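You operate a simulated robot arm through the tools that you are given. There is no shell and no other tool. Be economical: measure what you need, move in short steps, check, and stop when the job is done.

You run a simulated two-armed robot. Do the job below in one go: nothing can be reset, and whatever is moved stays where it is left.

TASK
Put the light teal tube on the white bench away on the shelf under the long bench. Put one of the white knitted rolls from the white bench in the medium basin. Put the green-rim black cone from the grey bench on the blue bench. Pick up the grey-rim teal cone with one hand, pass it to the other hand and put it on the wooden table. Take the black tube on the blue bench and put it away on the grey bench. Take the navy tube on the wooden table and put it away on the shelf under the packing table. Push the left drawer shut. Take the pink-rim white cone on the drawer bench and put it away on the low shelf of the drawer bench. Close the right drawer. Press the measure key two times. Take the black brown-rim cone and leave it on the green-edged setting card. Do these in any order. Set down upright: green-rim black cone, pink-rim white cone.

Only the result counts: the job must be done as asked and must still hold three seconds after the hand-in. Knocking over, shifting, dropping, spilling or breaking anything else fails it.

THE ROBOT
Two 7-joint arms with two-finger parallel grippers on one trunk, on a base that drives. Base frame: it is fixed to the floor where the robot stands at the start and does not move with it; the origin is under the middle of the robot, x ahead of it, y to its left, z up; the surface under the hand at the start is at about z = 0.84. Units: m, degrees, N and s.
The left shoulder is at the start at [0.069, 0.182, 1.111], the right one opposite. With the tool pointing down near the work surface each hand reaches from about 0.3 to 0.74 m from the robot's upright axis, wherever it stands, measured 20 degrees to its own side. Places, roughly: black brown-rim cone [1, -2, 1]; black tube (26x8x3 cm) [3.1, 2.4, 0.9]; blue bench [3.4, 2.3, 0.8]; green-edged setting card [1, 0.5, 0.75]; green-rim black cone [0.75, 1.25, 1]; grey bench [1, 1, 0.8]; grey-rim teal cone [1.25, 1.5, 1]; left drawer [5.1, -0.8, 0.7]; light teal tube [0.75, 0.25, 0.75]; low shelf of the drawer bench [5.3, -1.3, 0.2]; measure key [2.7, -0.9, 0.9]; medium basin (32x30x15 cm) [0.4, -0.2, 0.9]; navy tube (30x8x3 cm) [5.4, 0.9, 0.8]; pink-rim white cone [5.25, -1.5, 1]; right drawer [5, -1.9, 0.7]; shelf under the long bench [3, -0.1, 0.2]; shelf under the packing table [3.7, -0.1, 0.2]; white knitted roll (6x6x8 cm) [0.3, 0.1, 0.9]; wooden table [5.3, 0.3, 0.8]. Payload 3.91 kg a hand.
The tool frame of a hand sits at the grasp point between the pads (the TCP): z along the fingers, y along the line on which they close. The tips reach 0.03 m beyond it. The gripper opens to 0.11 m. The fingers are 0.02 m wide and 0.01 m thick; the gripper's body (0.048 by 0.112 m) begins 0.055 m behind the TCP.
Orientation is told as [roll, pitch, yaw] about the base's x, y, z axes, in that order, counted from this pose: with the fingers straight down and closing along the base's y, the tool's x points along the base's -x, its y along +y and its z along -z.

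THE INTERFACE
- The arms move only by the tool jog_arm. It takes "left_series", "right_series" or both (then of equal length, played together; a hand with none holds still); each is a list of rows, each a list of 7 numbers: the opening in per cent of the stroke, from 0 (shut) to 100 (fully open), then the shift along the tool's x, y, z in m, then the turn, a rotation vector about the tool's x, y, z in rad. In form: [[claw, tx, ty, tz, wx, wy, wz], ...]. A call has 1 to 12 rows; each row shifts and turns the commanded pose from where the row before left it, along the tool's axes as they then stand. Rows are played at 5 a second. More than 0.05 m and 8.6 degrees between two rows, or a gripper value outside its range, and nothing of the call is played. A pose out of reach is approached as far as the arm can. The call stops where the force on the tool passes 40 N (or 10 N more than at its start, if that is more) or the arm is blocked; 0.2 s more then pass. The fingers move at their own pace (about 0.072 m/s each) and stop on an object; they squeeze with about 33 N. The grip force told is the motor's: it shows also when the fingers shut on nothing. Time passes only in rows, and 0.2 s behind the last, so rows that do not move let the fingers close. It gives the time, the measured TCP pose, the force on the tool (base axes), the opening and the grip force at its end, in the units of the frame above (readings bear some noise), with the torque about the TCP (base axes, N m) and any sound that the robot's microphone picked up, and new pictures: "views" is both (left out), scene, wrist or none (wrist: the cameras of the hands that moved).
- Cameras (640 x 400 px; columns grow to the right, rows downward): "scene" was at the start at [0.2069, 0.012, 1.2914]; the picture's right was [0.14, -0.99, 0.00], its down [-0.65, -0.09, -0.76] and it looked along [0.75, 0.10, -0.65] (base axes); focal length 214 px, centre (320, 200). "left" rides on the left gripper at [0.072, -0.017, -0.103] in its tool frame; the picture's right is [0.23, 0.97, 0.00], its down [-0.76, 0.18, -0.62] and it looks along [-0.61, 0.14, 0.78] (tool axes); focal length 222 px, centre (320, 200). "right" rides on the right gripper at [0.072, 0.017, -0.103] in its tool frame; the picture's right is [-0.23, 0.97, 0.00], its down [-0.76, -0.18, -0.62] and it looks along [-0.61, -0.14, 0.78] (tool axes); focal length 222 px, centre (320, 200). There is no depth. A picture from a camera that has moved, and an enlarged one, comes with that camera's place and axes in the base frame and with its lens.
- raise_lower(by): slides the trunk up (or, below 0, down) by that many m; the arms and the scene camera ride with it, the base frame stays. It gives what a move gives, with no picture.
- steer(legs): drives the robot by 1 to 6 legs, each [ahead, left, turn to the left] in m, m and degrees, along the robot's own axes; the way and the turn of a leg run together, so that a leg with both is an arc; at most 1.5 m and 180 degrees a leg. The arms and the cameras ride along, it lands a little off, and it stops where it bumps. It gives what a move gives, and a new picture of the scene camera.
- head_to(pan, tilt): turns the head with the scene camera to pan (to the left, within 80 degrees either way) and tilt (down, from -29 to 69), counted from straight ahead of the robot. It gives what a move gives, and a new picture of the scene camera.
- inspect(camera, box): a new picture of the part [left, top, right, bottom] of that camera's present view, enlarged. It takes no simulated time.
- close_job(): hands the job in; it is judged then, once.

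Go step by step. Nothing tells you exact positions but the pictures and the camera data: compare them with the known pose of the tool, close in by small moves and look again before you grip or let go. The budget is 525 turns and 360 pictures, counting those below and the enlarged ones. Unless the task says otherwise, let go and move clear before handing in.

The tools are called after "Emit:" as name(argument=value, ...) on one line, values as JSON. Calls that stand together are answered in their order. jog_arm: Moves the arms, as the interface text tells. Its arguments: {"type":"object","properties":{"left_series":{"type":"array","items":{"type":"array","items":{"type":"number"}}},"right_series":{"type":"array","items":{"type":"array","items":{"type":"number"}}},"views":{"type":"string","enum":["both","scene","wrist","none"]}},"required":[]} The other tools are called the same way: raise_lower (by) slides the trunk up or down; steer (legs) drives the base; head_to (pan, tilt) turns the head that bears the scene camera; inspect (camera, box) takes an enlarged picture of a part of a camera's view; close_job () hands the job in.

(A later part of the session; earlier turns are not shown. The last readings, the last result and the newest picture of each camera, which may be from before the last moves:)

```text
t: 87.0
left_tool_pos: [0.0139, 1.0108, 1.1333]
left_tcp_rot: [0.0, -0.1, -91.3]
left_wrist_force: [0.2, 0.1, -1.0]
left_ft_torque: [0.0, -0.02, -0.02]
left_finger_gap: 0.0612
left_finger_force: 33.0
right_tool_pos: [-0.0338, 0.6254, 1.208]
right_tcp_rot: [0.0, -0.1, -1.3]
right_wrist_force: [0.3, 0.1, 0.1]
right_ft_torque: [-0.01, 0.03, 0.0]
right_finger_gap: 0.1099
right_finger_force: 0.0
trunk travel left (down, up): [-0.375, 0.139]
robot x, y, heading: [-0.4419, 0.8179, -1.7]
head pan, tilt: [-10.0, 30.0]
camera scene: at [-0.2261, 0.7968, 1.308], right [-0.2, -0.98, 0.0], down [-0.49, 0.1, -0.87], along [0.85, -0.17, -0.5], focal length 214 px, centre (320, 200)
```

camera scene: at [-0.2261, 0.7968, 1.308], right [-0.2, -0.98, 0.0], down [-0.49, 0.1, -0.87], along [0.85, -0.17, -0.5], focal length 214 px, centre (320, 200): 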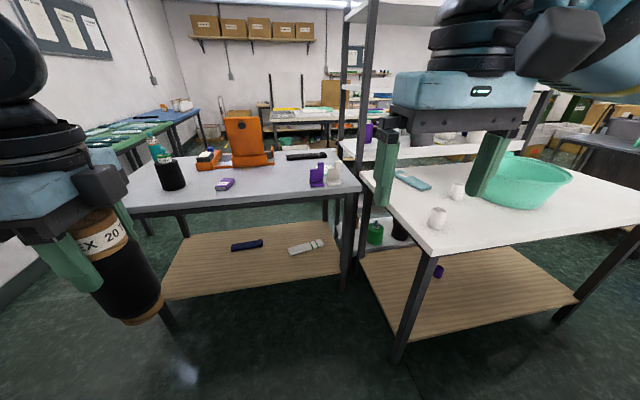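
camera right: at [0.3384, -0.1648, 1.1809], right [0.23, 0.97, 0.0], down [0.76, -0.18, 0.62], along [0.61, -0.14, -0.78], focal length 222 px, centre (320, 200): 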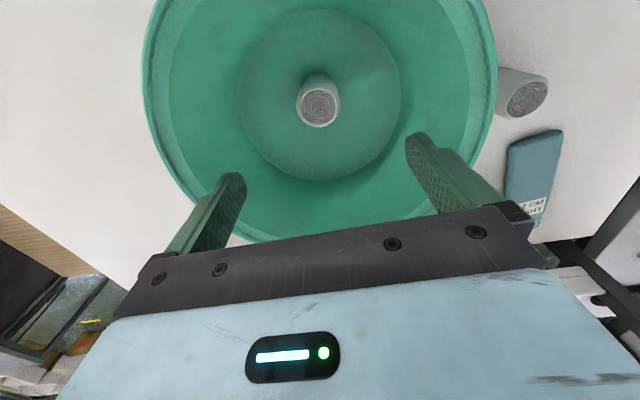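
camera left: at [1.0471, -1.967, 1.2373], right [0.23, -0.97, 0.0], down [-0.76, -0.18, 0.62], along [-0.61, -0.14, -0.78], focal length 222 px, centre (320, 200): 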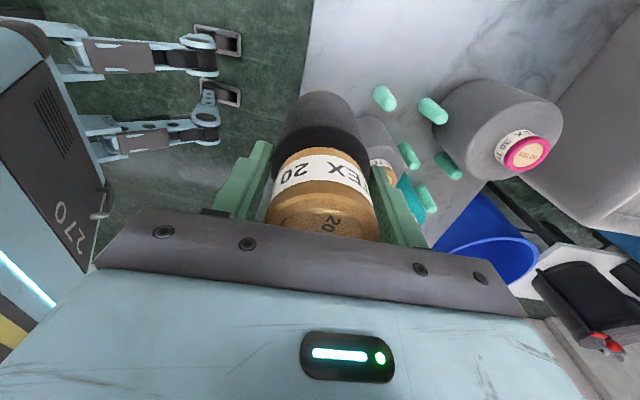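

The grey bench front edge is at x≈0.65 and the white bench corner at [0.18, 0.37]. I drive ahead to face the card.

Emit:
steer(legs=[[0.65, 0.03, 1.7]])

```text
t: 90.6
left_tool_pos: [0.6593, 1.0525, 1.132]
left_tcp_rot: [0.0, 0.0, -89.1]
left_wrist_force: [-0.2, -0.1, -0.3]
left_ft_torque: [0.02, 0.02, -0.01]
left_finger_gap: 0.0612
left_finger_force: 32.6
right_tool_pos: [0.6264, 0.6645, 1.2081]
right_tcp_rot: [0.0, -0.1, 0.8]
right_wrist_force: [0.1, -0.5, 0.1]
right_ft_torque: [-0.02, 0.01, 0.01]
right_finger_gap: 0.11
right_finger_force: 0.1
trunk travel left (down, up): [-0.375, 0.139]
robot x, y, heading: [0.2108, 0.8431, 0.7]
head pan, tilt: [-10.0, 30.0]
camera scene: at [0.4266, 0.8296, 1.308], right [-0.16, -0.99, 0.0], down [-0.49, 0.08, -0.87], along [0.85, -0.14, -0.5], focal length 214 px, centre (320, 200)
```

scene: 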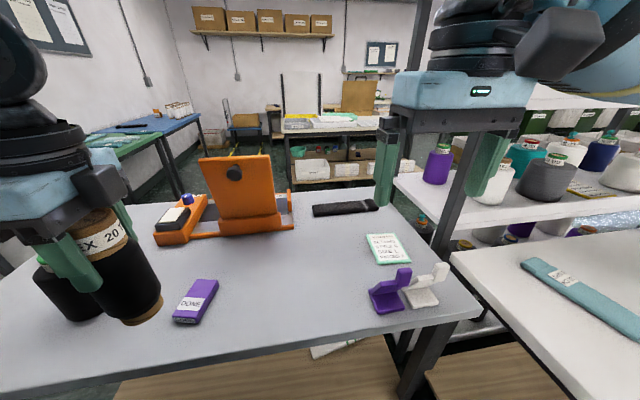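

The card is at about [0.903, 0.528]. I drive 15 cm closer and move the right hand out of the left hand's way.

Emit:
steer(legs=[[0.15, 0, 0]])

Emit:
jog_arm(right_series=[[100, 0.026, -0.041, 0, 0, 0, 0], [100, 0.026, -0.041, 0, 0, 0, 0], [100, 0.026, -0.041, 0, 0, 0, 0], [100, 0.026, -0.041, 0, 0, 0, 0], [100, 0.026, -0.041, 0, 0, 0, 0], [100, 0.026, -0.041, 0, 0, 0, 0]], views="none")

Emit:
jog_arm(left_series=[[0, -0.045, 0, 0, 0, 0, 0], [0, -0.045, 0, 0, 0, 0, 0], [0, -0.045, 0, 0, 0, 0, 0], [0, -0.045, 0, 0, 0, 0, 0], [0, -0.045, 0, 0, 0, 0, 0], [0, -0.045, 0, 0, 0, 0, 0], [0, -0.045, 0, 0, 0, 0, 0]])

```text
t: 92.0
left_tool_pos: [0.8085, 1.0522, 1.1331]
left_tcp_rot: [0.0, -0.1, -89.4]
left_wrist_force: [0.5, -0.2, -0.1]
left_ft_torque: [0.03, -0.02, -0.03]
left_finger_gap: 0.0612
left_finger_force: 33.4
right_tool_pos: [0.7733, 0.6657, 1.2081]
right_tcp_rot: [0.0, -0.2, 0.7]
right_wrist_force: [-0.4, 0.4, -0.7]
right_ft_torque: [0.01, 0.02, 0.0]
right_finger_gap: 0.1098
right_finger_force: 0.0
trunk travel left (down, up): [-0.375, 0.139]
robot x, y, heading: [0.36, 0.8448, 0.7]
head pan, tilt: [-10.0, 30.0]
camera scene: at [0.5743, 0.8305, 1.308], right [-0.17, -0.99, 0.0], down [-0.49, 0.08, -0.87], along [0.85, -0.14, -0.5], focal length 214 px, centre (320, 200)
```

scene: 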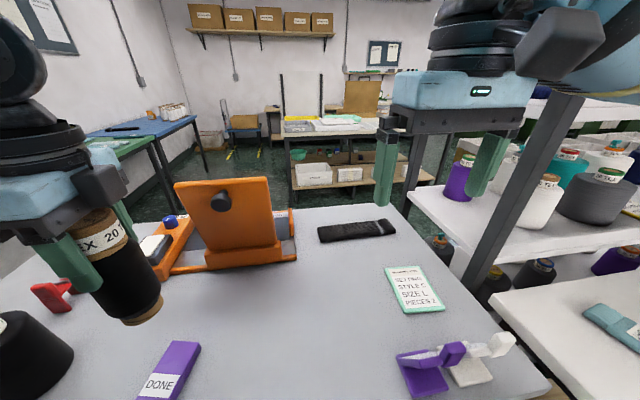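

```text
t: 93.4
left_tool_pos: [0.8066, 1.0526, 1.1329]
left_tcp_rot: [0.1, -0.1, -89.4]
left_wrist_force: [-1.0, 0.1, -0.2]
left_ft_torque: [0.04, -0.01, 0.01]
left_finger_gap: 0.0615
left_finger_force: 33.1
right_tool_pos: [0.6587, 0.4926, 1.1418]
right_tcp_rot: [0.1, -0.2, 0.7]
right_wrist_force: [-0.3, -0.6, -0.7]
right_ft_torque: [0.0, 0.03, 0.0]
right_finger_gap: 0.1101
right_finger_force: 0.0
right hand out of reach, approached as far as the arm can: row 4, 5, 6
trunk travel left (down, up): [-0.375, 0.139]
robot x, y, heading: [0.3612, 0.8442, 0.5]
head pan, tilt: [-10.0, 30.0]
```

```text
t: 95.0
left_tool_pos: [0.8092, 0.9859, 1.1338]
left_tcp_rot: [0.0, -0.1, -89.3]
left_wrist_force: [-0.5, 0.0, -0.2]
left_ft_torque: [-0.01, 0.0, 0.0]
left_finger_gap: 0.0611
left_finger_force: 32.5
left hand out of reach, approached as far as the arm can: row 2, 3, 4, 5, 6, 7
right_tool_pos: [0.6592, 0.4934, 1.1435]
right_tcp_rot: [0.1, -0.2, 0.6]
right_wrist_force: [0.3, 0.0, -0.1]
right_ft_torque: [0.03, -0.03, 0.0]
right_finger_gap: 0.1099
right_finger_force: 0.1
trunk travel left (down, up): [-0.375, 0.139]
robot x, y, heading: [0.363, 0.8423, 0.4]
head pan, tilt: [-10.0, 30.0]
camera scene: at [0.574, 0.8306, 1.308], right [-0.17, -0.99, 0.0], down [-0.49, 0.08, -0.87], along [0.85, -0.14, -0.5], focal length 214 px, centre (320, 200)
camera left: at [0.7905, 1.0593, 1.2374], right [0.97, 0.24, 0.0], down [0.19, -0.76, 0.62], along [0.15, -0.61, -0.78], focal length 222 px, centre (320, 200)
```

scene: 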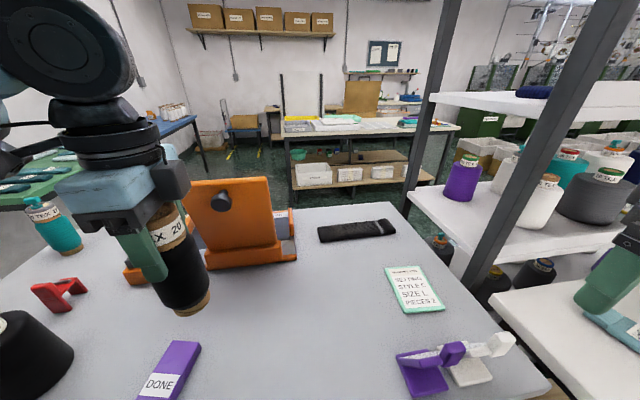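
left: 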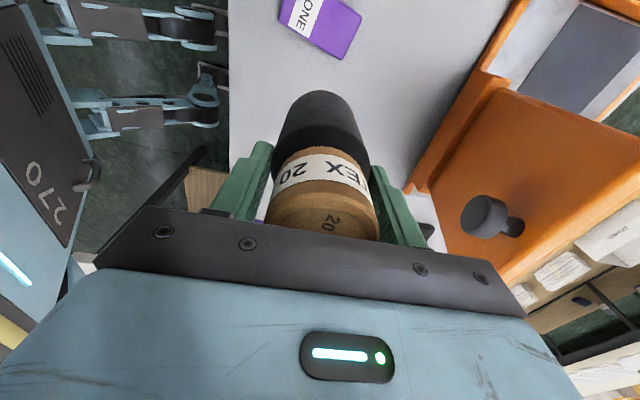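

The left arm is limited at this twist, so I turn the hand back to its natural yaw before carrying the cone across.

Emit:
jog_arm(left_series=[[0, 0, 0, 0, 0, 0, -0.1428], [0, 0, 0, 0, 0, 0, -0.1428], [0, 0, 0, 0, 0, 0, -0.1428], [0, 0, 0, 0, 0, 0, -0.1428], [0, 0, 0, 0, 0, 0, -0.1428], [0, 0, 0, 0, 0, 0, -0.1428], [0, 0, 0, 0, 0, 0, -0.1428], [0, 0, 0, 0, 0, 0, -0.1428], [0, 0, 0, 0, 0, 0, -0.1428], [0, 0, 0, 0, 0, 0, -0.1428], [0, 0, 0, 0, 0, 0, -0.1428]], views="none")

Emit:
jog_arm(left_series=[[0, 0, -0.045, 0, 0, 0, 0], [0, 0, -0.045, 0, 0, 0, 0], [0, 0, -0.045, 0, 0, 0, 0], [0, 0, -0.045, 0, 0, 0, 0], [0, 0, -0.045, 0, 0, 0, 0], [0, 0, -0.045, 0, 0, 0, 0], [0, 0, -0.045, 0, 0, 0, 0]])

```text
t: 97.4
left_tool_pos: [0.8104, 0.9862, 1.1328]
left_tcp_rot: [-0.1, 0.1, 0.8]
left_wrist_force: [0.3, -0.8, -1.5]
left_ft_torque: [0.03, 0.03, 0.02]
left_finger_gap: 0.0612
left_finger_force: 33.1
right_tool_pos: [0.6587, 0.4933, 1.1416]
right_tcp_rot: [0.1, -0.3, 0.7]
right_wrist_force: [-0.4, 0.3, 0.4]
right_ft_torque: [0.02, 0.02, -0.02]
right_finger_gap: 0.1098
right_finger_force: 0.1
trunk travel left (down, up): [-0.375, 0.139]
robot x, y, heading: [0.3622, 0.842, 0.5]
head pan, tilt: [-10.0, 30.0]
```

```text
t: 99.0
left_tool_pos: [0.8113, 0.9862, 1.1334]
left_tcp_rot: [-0.1, -0.1, 0.6]
left_wrist_force: [0.6, -0.5, -1.2]
left_ft_torque: [0.0, 0.0, 0.0]
left_finger_gap: 0.0611
left_finger_force: 32.8
left hand out of reach, approached as far as the arm can: row 1, 2, 3, 4, 5, 6, 7
right_tool_pos: [0.658, 0.4943, 1.1428]
right_tcp_rot: [0.1, -0.2, 0.8]
right_wrist_force: [-1.1, 0.4, 0.3]
right_ft_torque: [0.0, -0.01, 0.0]
right_finger_gap: 0.1098
right_finger_force: 0.2
trunk travel left (down, up): [-0.375, 0.139]
robot x, y, heading: [0.362, 0.8432, 0.4]
head pan, tilt: [-10.0, 30.0]
camera scene: at [0.5741, 0.8305, 1.308], right [-0.17, -0.99, 0.0], down [-0.49, 0.08, -0.87], along [0.85, -0.14, -0.5], focal length 214 px, centre (320, 200)
camera left: at [0.738, 0.9698, 1.2375], right [-0.24, 0.97, 0.0], down [0.76, 0.19, 0.62], along [0.61, 0.15, -0.78], focal length 222 px, centre (320, 200)
```

scene: 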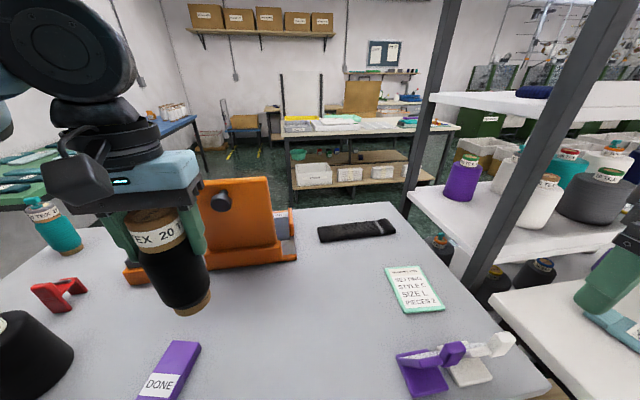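
left: 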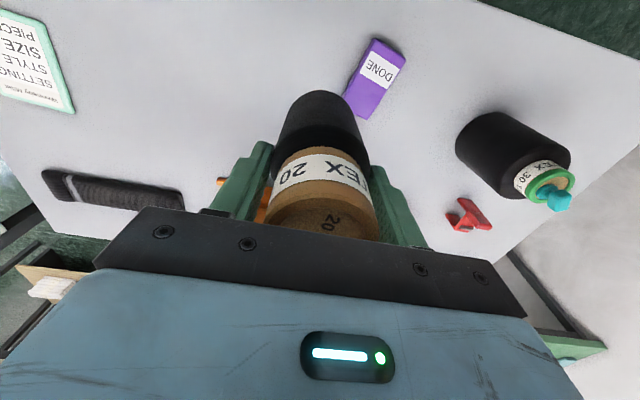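

The reach seems limited by height; I lower slightly (cone bottom stays ~0.95) and try to move across again.

Emit:
jog_arm(left_series=[[0, 0, 0, 0.04, 0, 0, 0], [0, 0, -0.04, 0.02, 0, 0, 0], [0, 0, -0.04, 0, 0, 0, 0], [0, 0, -0.04, 0, 0, 0, 0], [0, 0, -0.04, 0, 0, 0, 0]], views="none")

```text
t: 100.2
left_tool_pos: [0.8104, 0.9752, 1.088]
left_tcp_rot: [-0.1, -0.1, 0.7]
left_wrist_force: [-0.2, 0.8, -0.6]
left_ft_torque: [-0.02, -0.01, 0.01]
left_finger_gap: 0.0612
left_finger_force: 32.8
left hand out of reach, approached as far as the arm can: row 2, 3, 4, 5
right_tool_pos: [0.6586, 0.4931, 1.1418]
right_tcp_rot: [0.1, -0.2, 0.8]
right_wrist_force: [0.1, 0.2, 0.7]
right_ft_torque: [0.01, -0.03, 0.0]
right_finger_gap: 0.1099
right_finger_force: 0.1
trunk travel left (down, up): [-0.375, 0.139]
robot x, y, heading: [0.3619, 0.8464, 0.6]
head pan, tilt: [-10.0, 30.0]
```

The arm seems folded against a joint limit. I raise the trunk so the hand can work lower relative to the shoulder.

Emit:
raise_lower(by=0.13)

Emit:
jog_arm(left_series=[[0, 0, 0, 0.04, 0, 0, 0], [0, 0, 0, 0.04, 0, 0, 0], [0, 0, 0, 0.04, 0, 0, 0], [0, 0, -0.04, 0, 0, 0, 0], [0, 0, -0.04, 0, 0, 0, 0], [0, 0, -0.04, 0, 0, 0, 0], [0, 0, -0.04, 0, 0, 0, 0]], views="none")

```text
t: 101.8
left_tool_pos: [0.7541, 0.9761, 1.3364]
left_tcp_rot: [-0.2, -16.4, 0.7]
left_wrist_force: [0.0, -1.1, -1.3]
left_ft_torque: [0.0, 0.0, 0.01]
left_finger_gap: 0.0612
left_finger_force: 32.8
right_tool_pos: [0.66, 0.4926, 1.2705]
right_tcp_rot: [0.0, 0.0, 0.7]
right_wrist_force: [-0.1, -0.1, 0.3]
right_ft_torque: [-0.03, 0.05, 0.03]
right_finger_gap: 0.1098
right_finger_force: 0.1
trunk travel left (down, up): [-0.505, 0.009]
robot x, y, heading: [0.3573, 0.8433, 0.5]
head pan, tilt: [-10.0, 30.0]
```

```text
t: 103.4
left_tool_pos: [0.7816, 0.9631, 1.2209]
left_tcp_rot: [-0.2, -16.3, 0.7]
left_wrist_force: [0.2, -0.4, -0.7]
left_ft_torque: [0.0, 0.03, -0.01]
left_finger_gap: 0.0614
left_finger_force: 32.9
left hand out of reach, approached as far as the arm can: row 4, 5, 6, 7
right_tool_pos: [0.6593, 0.4929, 1.2708]
right_tcp_rot: [0.1, -0.1, 0.7]
right_wrist_force: [-0.6, -0.4, -0.7]
right_ft_torque: [0.02, -0.03, 0.03]
right_finger_gap: 0.1101
right_finger_force: 0.1
trunk travel left (down, up): [-0.505, 0.009]
robot x, y, heading: [0.3624, 0.8444, 0.5]
head pan, tilt: [-10.0, 30.0]
```

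Emit:
head_to(pan=25, tilt=15)

```text
t: 104.4
left_tool_pos: [0.7819, 0.9639, 1.2221]
left_tcp_rot: [-0.2, -16.4, 0.6]
left_wrist_force: [0.6, 0.5, -0.5]
left_ft_torque: [0.01, 0.04, -0.02]
left_finger_gap: 0.0613
left_finger_force: 33.3
right_tool_pos: [0.6592, 0.493, 1.2721]
right_tcp_rot: [0.0, -0.1, 0.7]
right_wrist_force: [-0.2, 0.2, 1.1]
right_ft_torque: [-0.04, -0.01, 0.03]
right_finger_gap: 0.1103
right_finger_force: 0.0
trunk travel left (down, up): [-0.505, 0.009]
robot x, y, heading: [0.3599, 0.8449, 0.6]
head pan, tilt: [25.0, 15.0]
camera scene: at [0.4681, 0.8847, 1.4851], right [0.43, -0.9, 0.0], down [-0.23, -0.11, -0.97], along [0.87, 0.41, -0.26], focal length 214 px, centre (320, 200)
```

scene: 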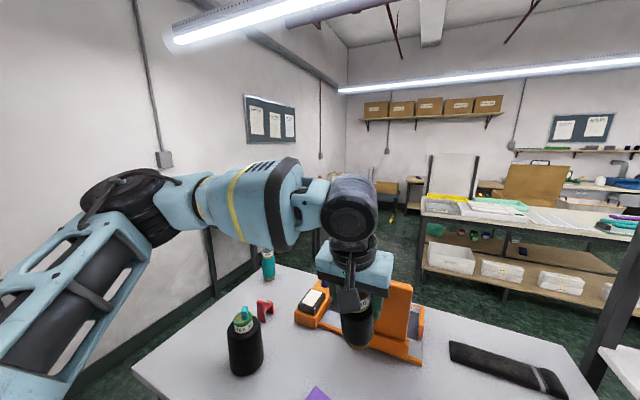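

The left hand is bound on its inner side, so instead I'll level the hand and turn the whole robot right so the card lies on the left hand's side.

Emit:
jog_arm(left_series=[[0, 0, 0.04, 0, 0, 0.143, 0], [0, 0, 0.04, 0, 0, 0.143, 0]], views="none")

Emit:
steer(legs=[[0, 0, -45]])

Emit:
head_to(pan=10, tilt=40)

```text
t: 105.0
left_tool_pos: [0.7828, 1.0464, 1.2213]
left_tcp_rot: [-0.3, 0.0, 0.6]
left_wrist_force: [-0.4, -0.4, -0.8]
left_ft_torque: [0.0, 0.02, -0.01]
left_finger_gap: 0.061
left_finger_force: 32.6
right_tool_pos: [0.6599, 0.4929, 1.2715]
right_tcp_rot: [-0.2, 0.0, 0.7]
right_wrist_force: [0.2, 0.2, -0.4]
right_ft_torque: [-0.01, -0.02, -0.03]
right_finger_gap: 0.1101
right_finger_force: 0.0
trunk travel left (down, up): [-0.505, 0.009]
robot x, y, heading: [0.3648, 0.8446, 0.6]
head pan, tilt: [25.0, 15.0]
```

```text
t: 107.4
left_tool_pos: [0.8039, 0.6939, 1.2211]
left_tcp_rot: [-0.2, 0.1, -43.7]
left_wrist_force: [-1.4, -0.8, -0.8]
left_ft_torque: [0.01, 0.04, -0.02]
left_finger_gap: 0.061
left_finger_force: 33.0
right_tool_pos: [0.3295, 0.3856, 1.2715]
right_tcp_rot: [0.0, -0.1, -43.7]
right_wrist_force: [0.6, -0.1, 0.9]
right_ft_torque: [0.01, 0.06, 0.0]
right_finger_gap: 0.1099
right_finger_force: 0.1
trunk travel left (down, up): [-0.505, 0.009]
robot x, y, heading: [0.3599, 0.8432, -43.9]
head pan, tilt: [25.0, 15.0]
camera scene: at [0.4658, 0.7986, 1.4851], right [-0.32, -0.95, 0.0], down [-0.25, 0.08, -0.97], along [0.91, -0.31, -0.26], focal length 214 px, centre (320, 200)
```

scene: 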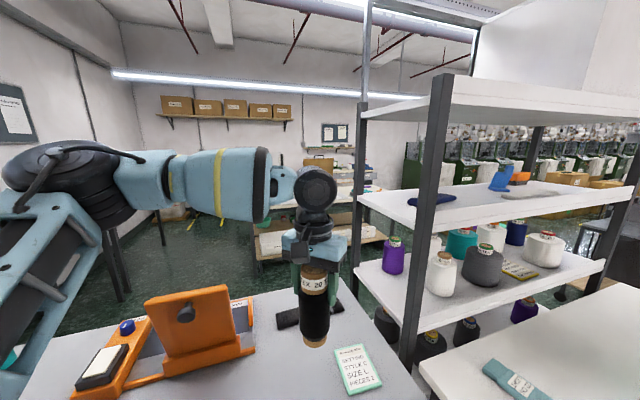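

```text
t: 108.3
left_tool_pos: [0.8043, 0.6947, 1.2209]
left_tcp_rot: [-0.1, 0.1, -43.7]
left_wrist_force: [-0.3, 0.2, 0.1]
left_ft_torque: [-0.01, 0.03, 0.01]
left_finger_gap: 0.0613
left_finger_force: 33.4
right_tool_pos: [0.3283, 0.3851, 1.2716]
right_tcp_rot: [-0.1, -0.1, -43.7]
right_wrist_force: [0.2, -0.4, 0.7]
right_ft_torque: [0.02, 0.02, -0.02]
right_finger_gap: 0.1099
right_finger_force: 0.1
trunk travel left (down, up): [-0.505, 0.009]
robot x, y, heading: [0.3621, 0.8402, -43.7]
head pan, tilt: [10.0, 40.0]
camera scene: at [0.448, 0.7815, 1.4457], right [-0.56, -0.83, 0.0], down [-0.53, 0.36, -0.77], along [0.64, -0.43, -0.64], focal length 214 px, centre (320, 200)
```

scene: 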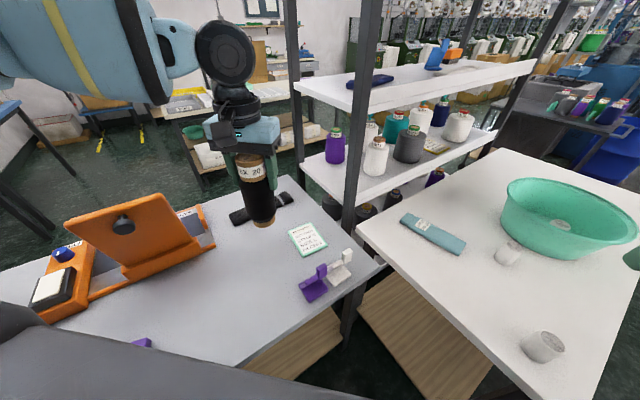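

The card centre reads [0.904, 0.533] from here. I bring the cone above it.

Emit:
jog_arm(left_series=[[0, -0.0368, -0.0096, 0, 0, 0, 0], [0, -0.0368, -0.0096, 0, 0, 0, 0], [0, -0.0368, -0.0096, 0.02, 0, 0, 0], [0, -0.0368, -0.0096, 0.02, 0, 0, 0], [0, -0.0368, -0.0096, 0.03, 0, 0, 0], [0, 0, 0, 0.04, 0, 0, 0], [0, 0, 0, 0.03, 0, 0, 0]])

```text
t: 109.9
left_tool_pos: [0.8877, 0.6366, 1.1213]
left_tcp_rot: [-0.2, 0.0, -43.6]
left_wrist_force: [0.7, 0.4, -0.7]
left_ft_torque: [0.01, 0.0, 0.02]
left_finger_gap: 0.0612
left_finger_force: 32.3
left hand out of reach, approached as far as the arm can: row 2, 3, 4, 5
right_tool_pos: [0.3289, 0.3845, 1.272]
right_tcp_rot: [-0.2, 0.0, -43.6]
right_wrist_force: [0.9, -0.2, -0.4]
right_ft_torque: [0.0, -0.03, 0.0]
right_finger_gap: 0.1098
right_finger_force: 0.0
trunk travel left (down, up): [-0.505, 0.009]
robot x, y, heading: [0.3623, 0.8456, -43.5]
head pan, tilt: [10.0, 40.0]
camera scene: at [0.4485, 0.781, 1.4455], right [-0.56, -0.83, 0.0], down [-0.53, 0.36, -0.77], along [0.64, -0.43, -0.64], focal length 214 px, centre (320, 200)
camera left: at [0.8223, 0.6758, 1.225], right [0.51, 0.86, 0.0], down [0.67, -0.4, 0.62], along [0.54, -0.32, -0.78], focal length 222 px, centre (320, 200)
```

scene: 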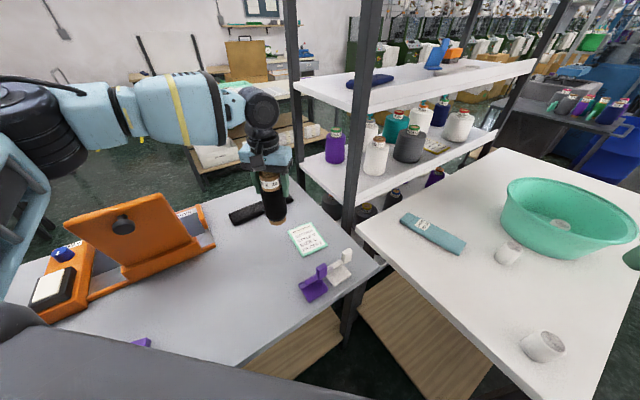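
left: 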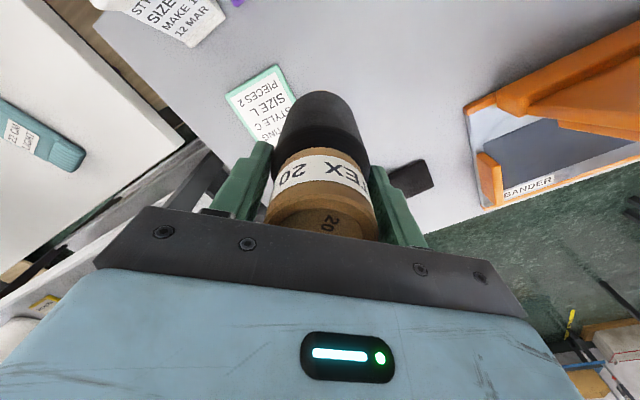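

Emit:
jog_arm(left_series=[[0, 0, 0, 0.035, 0, 0, 0], [0, 0, 0, 0.035, 0, 0, 0], [0, -0.02, -0.03, 0, 0, 0, 0], [0, -0.02, -0.03, 0, 0, 0, 0], [0, -0.02, -0.02, 0, 0, 0, 0]], views="none")

```text
t: 111.1
left_tool_pos: [0.8714, 0.63, 1.0691]
left_tcp_rot: [-0.3, 0.0, -43.7]
left_wrist_force: [-0.2, -0.6, -0.8]
left_ft_torque: [0.0, -0.02, 0.0]
left_finger_gap: 0.0612
left_finger_force: 32.7
left hand out of reach, approached as far as the arm can: row 3, 4, 5
right_tool_pos: [0.3292, 0.3847, 1.2706]
right_tcp_rot: [0.0, -0.1, -43.6]
right_wrist_force: [-0.3, 0.5, 0.1]
right_ft_torque: [0.01, -0.01, 0.0]
right_finger_gap: 0.1099
right_finger_force: 0.1
trunk travel left (down, up): [-0.505, 0.009]
robot x, y, heading: [0.3612, 0.8428, -43.7]
head pan, tilt: [10.0, 40.0]
```

The arm posture has drifted into a cramped configuration; I return the hand to its starting relative pose, then turn a bit more and re-approach.

Emit:
jog_arm(left_series=[[0, 0, 0.03, -0.03, 0, 0, 0], [0, 0, 0.03, -0.03, 0, 0, 0], [0, 0, 0.03, -0.03, 0, 0, 0], [0, 0, 0.03, -0.03, 0, 0, 0], [0, 0, 0.03, -0.03, 0, 0, 0], [0, 0, 0.01, -0.03, 0, 0, 0]], views="none")

Emit:
steer(legs=[[0, 0, -11]])

```text
t: 112.5
left_tool_pos: [0.9807, 0.7467, 1.2504]
left_tcp_rot: [-0.2, -0.1, -43.7]
left_wrist_force: [-0.3, -0.4, 0.2]
left_ft_torque: [0.02, -0.02, 0.01]
left_finger_gap: 0.0612
left_finger_force: 32.7
right_tool_pos: [0.329, 0.3848, 1.2722]
right_tcp_rot: [0.0, -0.3, -43.6]
right_wrist_force: [-0.6, -0.6, 0.5]
right_ft_torque: [0.0, 0.03, 0.04]
right_finger_gap: 0.1101
right_finger_force: 0.0
trunk travel left (down, up): [-0.505, 0.009]
robot x, y, heading: [0.3597, 0.8449, -43.6]
head pan, tilt: [10.0, 40.0]
```

```text
t: 113.6
left_tool_pos: [0.9531, 0.6326, 1.2491]
left_tcp_rot: [-0.2, 0.0, -54.4]
left_wrist_force: [-0.2, -0.2, -0.2]
left_ft_torque: [0.0, -0.01, 0.02]
left_finger_gap: 0.0613
left_finger_force: 32.7
right_tool_pos: [0.2441, 0.3975, 1.2724]
right_tcp_rot: [-0.1, -0.2, -54.3]
right_wrist_force: [-0.1, 0.0, -0.2]
right_ft_torque: [0.0, -0.01, 0.0]
right_finger_gap: 0.1098
right_finger_force: 0.1
trunk travel left (down, up): [-0.505, 0.009]
robot x, y, heading: [0.361, 0.8441, -54.4]
head pan, tilt: [10.0, 40.0]
camera scene: at [0.4348, 0.7663, 1.4456], right [-0.7, -0.71, 0.0], down [-0.46, 0.45, -0.77], along [0.55, -0.54, -0.64], focal length 214 px, centre (320, 200)
```

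scene: 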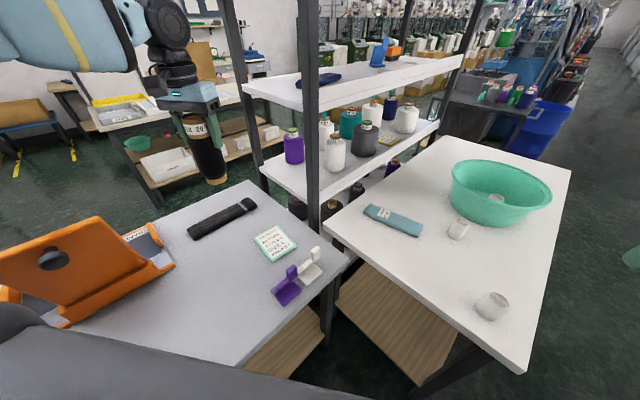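

Emit:
jog_arm(left_series=[[0, 0, 0, 0.04, 0, 0, 0], [0, 0, 0, 0.04, 0, 0, 0], [0, -0.018, -0.033, 0.02, 0, 0, 0], [0, -0.018, -0.033, 0.02, 0, 0, 0], [0, -0.017, -0.032, 0.02, 0, 0, 0]])

```text
t: 114.8
left_tool_pos: [0.9043, 0.5302, 1.1095]
left_tcp_rot: [-0.1, 0.0, -54.2]
left_wrist_force: [-0.4, -0.8, -0.2]
left_ft_torque: [0.03, 0.0, -0.01]
left_finger_gap: 0.061
left_finger_force: 33.4
right_tool_pos: [0.2465, 0.3977, 1.2707]
right_tcp_rot: [0.0, 0.0, -54.4]
right_wrist_force: [0.4, -1.2, 0.7]
right_ft_torque: [-0.03, 0.02, -0.01]
right_finger_gap: 0.1101
right_finger_force: 0.0
trunk travel left (down, up): [-0.505, 0.009]
robot x, y, heading: [0.3633, 0.8419, -54.3]
head pan, tilt: [10.0, 40.0]
camera scene: at [0.4365, 0.765, 1.4453], right [-0.7, -0.71, 0.0], down [-0.46, 0.45, -0.77], along [0.55, -0.54, -0.64], focal length 214 px, centre (320, 200)
camera left: at [0.8486, 0.5818, 1.214], right [0.66, 0.75, 0.0], down [0.59, -0.51, 0.62], along [0.47, -0.41, -0.78], focal length 222 px, centre (320, 200)
```

scene: 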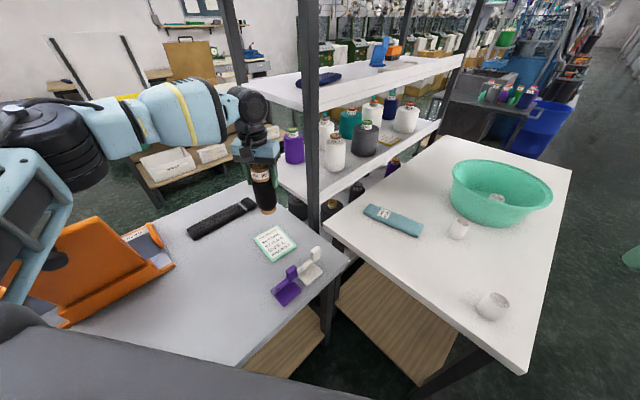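
left: 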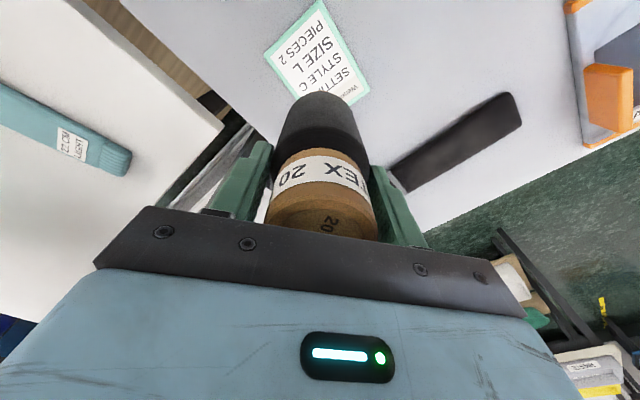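

The cone is centred over the card; its bottom is about 0.125 below the TCP. I lower it to just above the card and check.

Emit:
jog_arm(left_series=[[0, 0, 0, 0.04, 0, 0, 0], [0, 0, 0, 0.04, 0, 0, 0], [0, 0, 0, 0.04, 0, 0, 0]], views="scene")

Emit:
inspect(camera="scene", box=[200, 150, 360, 310])

```text
t: 115.6
left_tool_pos: [0.9023, 0.5592, 0.9977]
left_tcp_rot: [-0.2, -0.2, -54.5]
left_wrist_force: [-0.4, 0.2, -0.1]
left_ft_torque: [-0.01, 0.01, 0.04]
left_finger_gap: 0.0612
left_finger_force: 33.3
left hand out of reach, approached as far as the arm can: row 1, 2, 3
right_tool_pos: [0.244, 0.3995, 1.2711]
right_tcp_rot: [-0.1, -0.1, -54.2]
right_wrist_force: [0.1, 0.1, -0.6]
right_ft_torque: [-0.02, 0.02, 0.04]
right_finger_gap: 0.1101
right_finger_force: 0.1
trunk travel left (down, up): [-0.505, 0.009]
robot x, y, heading: [0.3605, 0.8416, -54.4]
head pan, tilt: [10.0, 40.0]
camera scene: at [0.4349, 0.7666, 1.4456], right [-0.7, -0.71, 0.0], down [-0.46, 0.45, -0.77], along [0.55, -0.54, -0.64], focal length 214 px, centre (320, 200)
```

scene: 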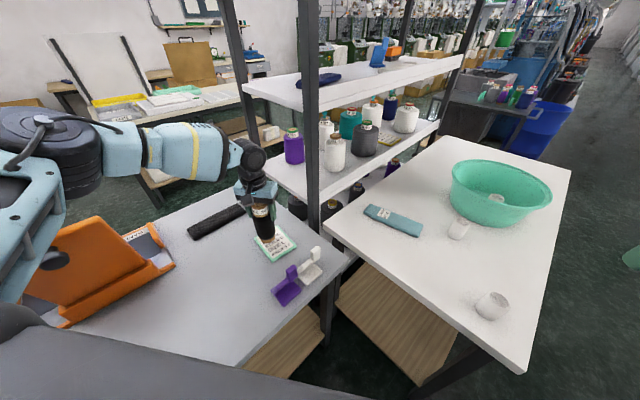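

```text
2.50 times, centred on (280, 230) of scene
camera zoom: at [0.4349, 0.7666, 1.4456], right [-0.7, -0.71, 0.0], down [-0.46, 0.45, -0.77], along [0.55, -0.54, -0.64], focal length 536 px, centre (420, 125)
```

zoom: 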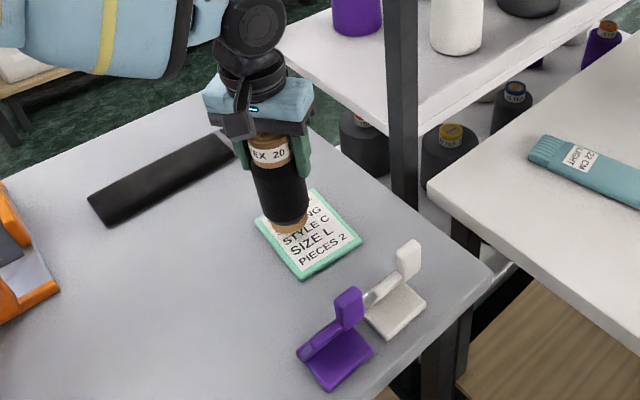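

The arm is at full stretch, so I nudge the base 4 cm forward along its heading, which brings the cone towards the card centre.

Emit:
steer(legs=[[0.04, -0.01, 0]])

```text
t: 116.5
left_tool_pos: [0.9167, 0.5228, 1.0007]
left_tcp_rot: [-0.2, -0.2, -54.3]
left_wrist_force: [-0.4, 0.2, -0.1]
left_ft_torque: [-0.05, 0.0, -0.01]
left_finger_gap: 0.0612
left_finger_force: 33.3
right_tool_pos: [0.2591, 0.362, 1.2729]
right_tcp_rot: [-0.2, -0.3, -54.1]
right_wrist_force: [-0.5, -0.7, 0.1]
right_ft_torque: [-0.01, -0.01, -0.01]
right_finger_gap: 0.1099
right_finger_force: 0.0
trunk travel left (down, up): [-0.505, 0.009]
robot x, y, heading: [0.3774, 0.8065, -54.4]
head pan, tilt: [10.0, 40.0]
camera scene: at [0.449, 0.7303, 1.4459], right [-0.7, -0.71, 0.0], down [-0.46, 0.45, -0.77], along [0.55, -0.54, -0.64], focal length 214 px, centre (320, 200)
```

scene: 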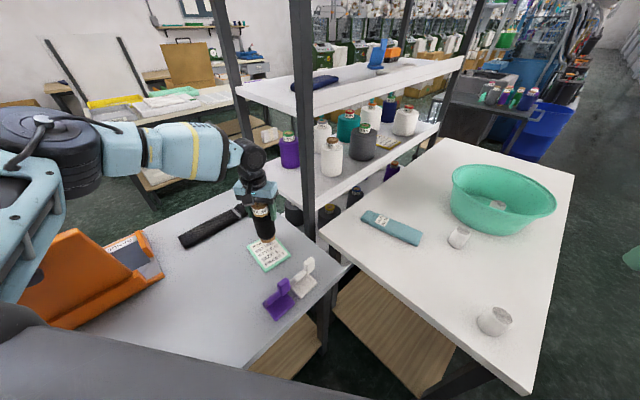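

Emit:
jog_arm(left_series=[[0, 0.02, -0.006, 0.01, 0, 0, 0], [0, 0, 0, 0.01, 0, 0, 0], [0, 0, 0, 0.005, 0, 0, 0], [0, 0, 0, 0, 0, 0, 0]], views="both")

Emit:
inspect(camera="scene", box=[220, 180, 320, 280])

```text
t: 117.5
left_tool_pos: [0.8993, 0.5342, 0.9725]
left_tcp_rot: [-0.3, -0.1, -54.3]
left_wrist_force: [0.5, 0.8, -0.4]
left_ft_torque: [-0.01, 0.01, -0.03]
left_finger_gap: 0.0611
left_finger_force: 32.8
right_tool_pos: [0.2582, 0.361, 1.2716]
right_tcp_rot: [-0.1, -0.2, -54.2]
right_wrist_force: [0.1, 0.2, -0.1]
right_ft_torque: [0.02, 0.01, 0.01]
right_finger_gap: 0.11
right_finger_force: 0.0
trunk travel left (down, up): [-0.505, 0.009]
robot x, y, heading: [0.3757, 0.802, -54.5]
head pan, tilt: [10.0, 40.0]
camera scene: at [0.4496, 0.7289, 1.4456], right [-0.7, -0.71, 0.0], down [-0.46, 0.45, -0.77], along [0.55, -0.54, -0.64], focal length 214 px, centre (320, 200)
camera left: at [0.8433, 0.5841, 1.0776], right [0.66, 0.75, 0.0], down [0.59, -0.51, 0.62], along [0.47, -0.41, -0.78], focal length 222 px, centre (320, 200)
```

scene: 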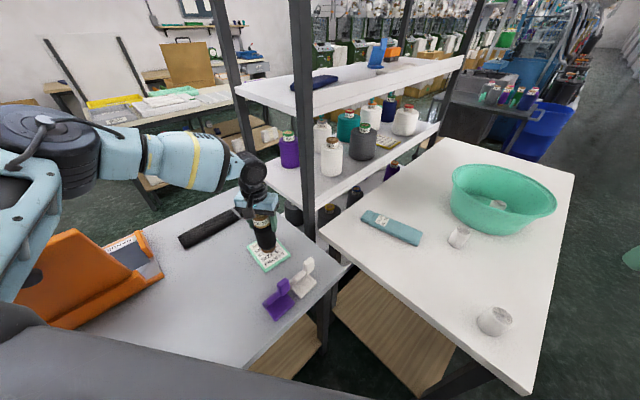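
left: 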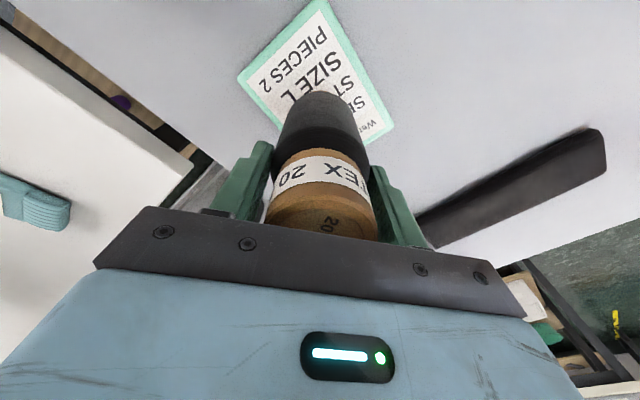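

```text
4.00 times, centred on (270, 230) of scene
camera zoom: at [0.4496, 0.7289, 1.4456], right [-0.7, -0.71, 0.0], down [-0.46, 0.45, -0.77], along [0.55, -0.54, -0.64], focal length 858 px, centre (520, 80)
```

zoom: 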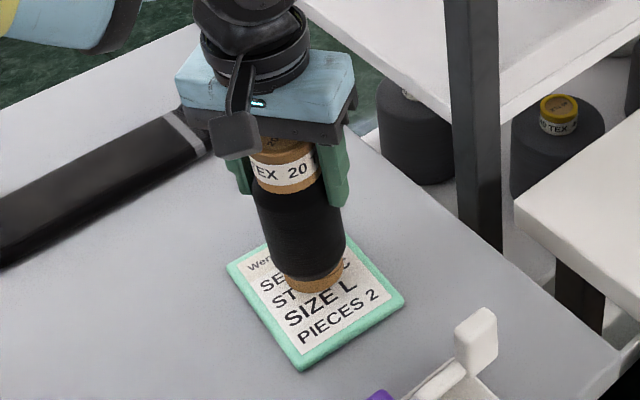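

Emit:
jog_arm(left_series=[[0, 0, 0, 0.004, 0, 0, 0], [0, 0, 0, 0.004, 0, 0, 0], [0, 0, 0, 0, 0, 0, 0]], views="none")

```text
t: 118.3
left_tool_pos: [0.8999, 0.533, 0.9725]
left_tcp_rot: [-0.3, -0.8, -54.3]
left_wrist_force: [1.3, 2.4, 35.1]
left_ft_torque: [0.66, -0.05, -0.06]
left_finger_gap: 0.0614
left_finger_force: 32.9
right_tool_pos: [0.2576, 0.3619, 1.2735]
right_tcp_rot: [0.0, -0.4, -54.2]
right_wrist_force: [1.0, 0.1, -0.3]
right_ft_torque: [-0.01, 0.01, -0.02]
right_finger_gap: 0.1101
right_finger_force: 0.1
trunk travel left (down, up): [-0.505, 0.009]
robot x, y, heading: [0.3772, 0.8064, -54.4]
head pan, tilt: [10.0, 40.0]
```

Contact is made. I ease off the pressure, release and lift clear.

Emit:
jog_arm(left_series=[[0, 0, 0, -0.006, 0, 0, 0], [30, 0, 0, 0, 0, 0, 0], [100, 0, 0, 0, 0, 0, 0], [100, 0, 0, 0, 0, 0, 0], [100, 0, 0, -0.02, 0, 0, 0], [100, 0, 0, -0.03, 0, 0, 0], [100, 0, 0, -0.04, 0, 0, 0], [100, 0, 0, -0.04, 0, 0, 0]])

```text
t: 120.1
left_tool_pos: [0.9033, 0.5328, 1.1036]
left_tcp_rot: [-0.2, -0.1, -54.3]
left_wrist_force: [0.2, -0.2, 0.4]
left_ft_torque: [-0.01, 0.01, -0.02]
left_finger_gap: 0.11
left_finger_force: 0.0
right_tool_pos: [0.2591, 0.3609, 1.2729]
right_tcp_rot: [0.1, -0.2, -54.2]
right_wrist_force: [-0.1, 0.8, 0.2]
right_ft_torque: [-0.02, -0.03, 0.01]
right_finger_gap: 0.11
right_finger_force: 0.2
trunk travel left (down, up): [-0.505, 0.009]
robot x, y, heading: [0.3719, 0.8076, -54.5]
head pan, tilt: [10.0, 40.0]
camera scene: at [0.449, 0.7289, 1.4457], right [-0.7, -0.71, 0.0], down [-0.46, 0.45, -0.77], along [0.55, -0.54, -0.64], focal length 214 px, centre (320, 200)
camera left: at [0.8462, 0.5839, 1.2068], right [0.66, 0.75, 0.0], down [0.59, -0.51, 0.62], along [0.47, -0.41, -0.78], focal length 222 px, centre (320, 200)
```

scene: 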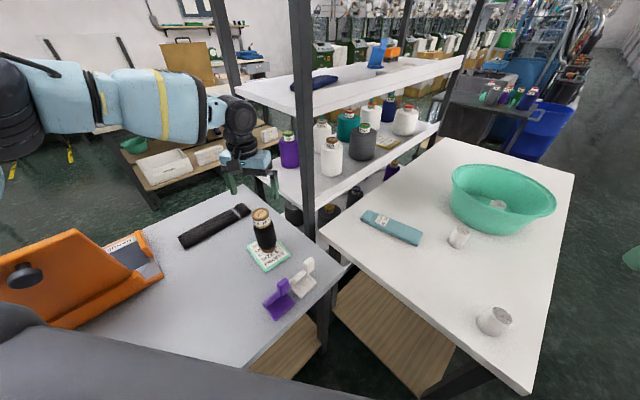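
left: 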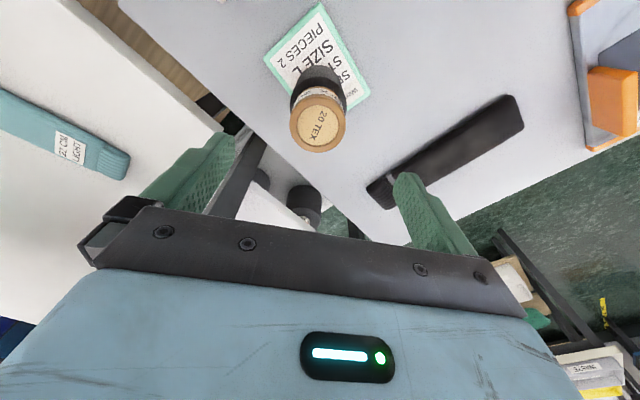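

The black brown-rim cone stands on the card. I raise the left hand, back off and turn to face the grey bench near the green-rim black cone.

Emit:
jog_arm(left_series=[[100, 0, 0, -0.04, 0, 0, 0], [100, 0.02, 0.03, -0.03, 0, 0, 0], [100, 0.02, 0.03, -0.03, 0, 0, 0], [100, 0.02, 0.02, -0.03, 0, 0, 0]], views="none")

Emit:
steer(legs=[[-0.15, 0, 0], [0, 0, 54]])

Emit:
head_to(pan=25, tilt=35)

```text
t: 121.1
left_tool_pos: [0.929, 0.6309, 1.2303]
left_tcp_rot: [-0.2, -0.2, -54.4]
left_wrist_force: [-0.7, 0.3, -0.5]
left_ft_torque: [0.04, -0.01, -0.01]
left_finger_gap: 0.11
left_finger_force: 0.0
right_tool_pos: [0.2591, 0.362, 1.2729]
right_tcp_rot: [-0.2, -0.4, -54.2]
right_wrist_force: [0.2, -0.2, -0.2]
right_ft_torque: [0.0, -0.03, 0.04]
right_finger_gap: 0.11
right_finger_force: 0.2
trunk travel left (down, up): [-0.505, 0.009]
robot x, y, heading: [0.375, 0.8071, -54.3]
head pan, tilt: [10.0, 40.0]
```

```text
t: 124.9
left_tool_pos: [0.7614, 1.2661, 1.2306]
left_tcp_rot: [-0.2, 0.0, -0.8]
left_wrist_force: [0.4, 0.1, 0.2]
left_ft_torque: [0.0, 0.0, 0.02]
left_finger_gap: 0.1102
left_finger_force: 0.0
right_tool_pos: [0.5795, 0.5676, 1.2709]
right_tcp_rot: [0.0, -0.3, -0.6]
right_wrist_force: [0.4, 0.0, 0.0]
right_ft_torque: [-0.04, 0.03, 0.0]
right_finger_gap: 0.1101
right_finger_force: 0.0
trunk travel left (down, up): [-0.505, 0.009]
robot x, y, heading: [0.2919, 0.927, -0.7]
head pan, tilt: [10.0, 40.0]
camera scene: at [0.397, 0.9396, 1.4456], right [0.16, -0.99, 0.0], down [-0.63, -0.1, -0.77], along [0.76, 0.12, -0.64], focal length 214 px, centre (320, 200)
```

scene: 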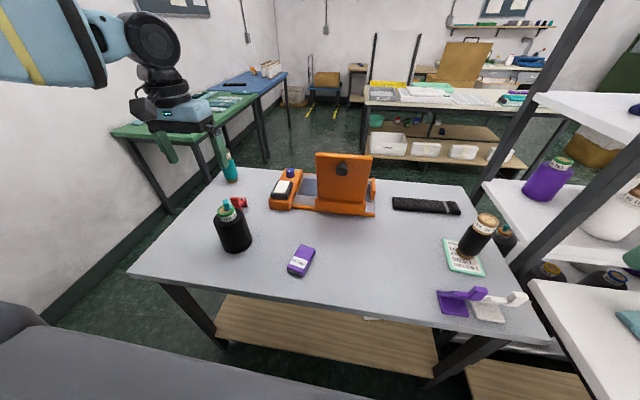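

```text
t: 125.7
left_tool_pos: [0.7624, 1.2661, 1.2305]
left_tcp_rot: [0.0, 0.0, -0.7]
left_wrist_force: [0.2, 0.0, -0.2]
left_ft_torque: [-0.01, 0.0, 0.01]
left_finger_gap: 0.1099
left_finger_force: 0.2
right_tool_pos: [0.5802, 0.567, 1.2716]
right_tcp_rot: [0.0, -0.2, -0.7]
right_wrist_force: [-0.1, 0.3, 0.7]
right_ft_torque: [-0.01, -0.02, -0.01]
right_finger_gap: 0.1098
right_finger_force: 0.1
trunk travel left (down, up): [-0.505, 0.009]
robot x, y, heading: [0.2907, 0.9267, -0.8]
head pan, tilt: [25.0, 35.0]
camera scene: at [0.3935, 0.962, 1.4531], right [0.41, -0.91, 0.0], down [-0.52, -0.23, -0.82], along [0.75, 0.33, -0.57], focal length 214 px, centre (320, 200)
```

scene: 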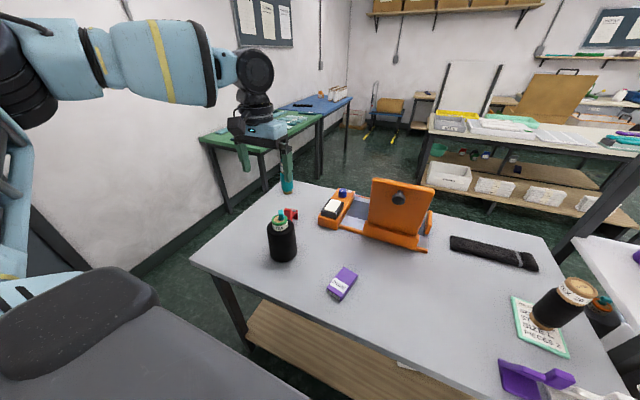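

The green-rim black cone stands at about [0.82, 1.305]; its body is wide so I'll take it by the collar. I hover over it and look.

Emit:
jog_arm(left_series=[[100, -0.03, 0.018, 0.02, 0, 0, 0], [100, -0.03, 0.018, 0.02, 0, 0, 0]])

Emit:
inspect(camera="scene", box=[220, 120, 340, 280])

```text
t: 126.3
left_tool_pos: [0.8224, 1.3021, 1.1892]
left_tcp_rot: [-0.2, 0.0, -0.7]
left_wrist_force: [0.6, 0.0, -0.4]
left_ft_torque: [-0.01, 0.02, -0.05]
left_finger_gap: 0.1098
left_finger_force: 0.0
right_tool_pos: [0.5802, 0.5677, 1.2718]
right_tcp_rot: [-0.1, -0.1, -0.8]
right_wrist_force: [-0.2, 0.8, 0.0]
right_ft_torque: [0.0, 0.02, 0.0]
right_finger_gap: 0.1101
right_finger_force: 0.0
trunk travel left (down, up): [-0.505, 0.009]
robot x, y, heading: [0.2861, 0.9267, -0.8]
head pan, tilt: [25.0, 35.0]
camera scene: at [0.3949, 0.9624, 1.4529], right [0.41, -0.91, 0.0], down [-0.52, -0.23, -0.82], along [0.75, 0.33, -0.57], focal length 214 px, centre (320, 200)
camera left: at [0.7496, 1.2881, 1.2935], right [-0.21, 0.98, 0.0], down [0.76, 0.17, 0.62], along [0.61, 0.13, -0.78], focal length 222 px, centre (320, 200)
```

scene: 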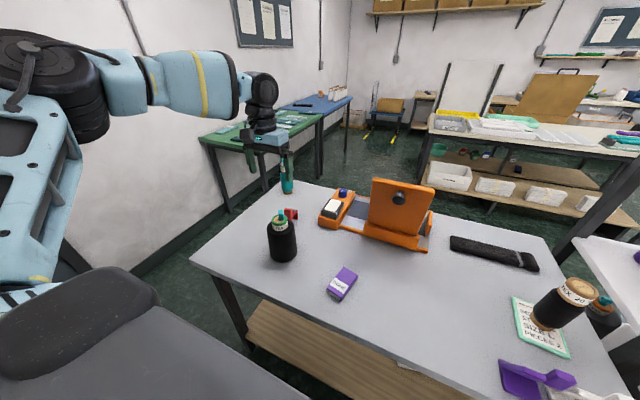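
left: 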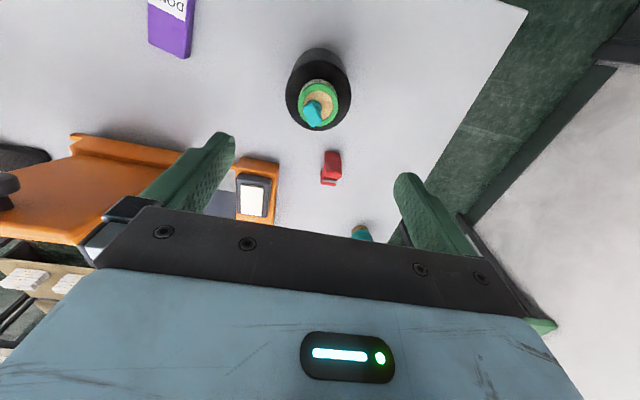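

```text
2.50 times, centred on (280, 200) of scene
camera zoom: at [0.3949, 0.9624, 1.4529], right [0.41, -0.91, 0.0], down [-0.52, -0.23, -0.82], along [0.75, 0.33, -0.57], focal length 536 px, centre (420, 200)
```

zoom: 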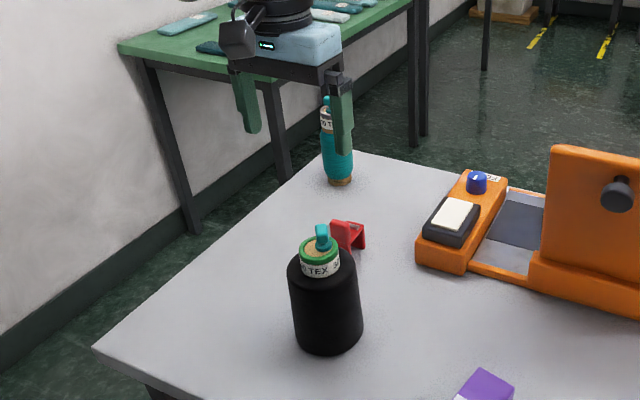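

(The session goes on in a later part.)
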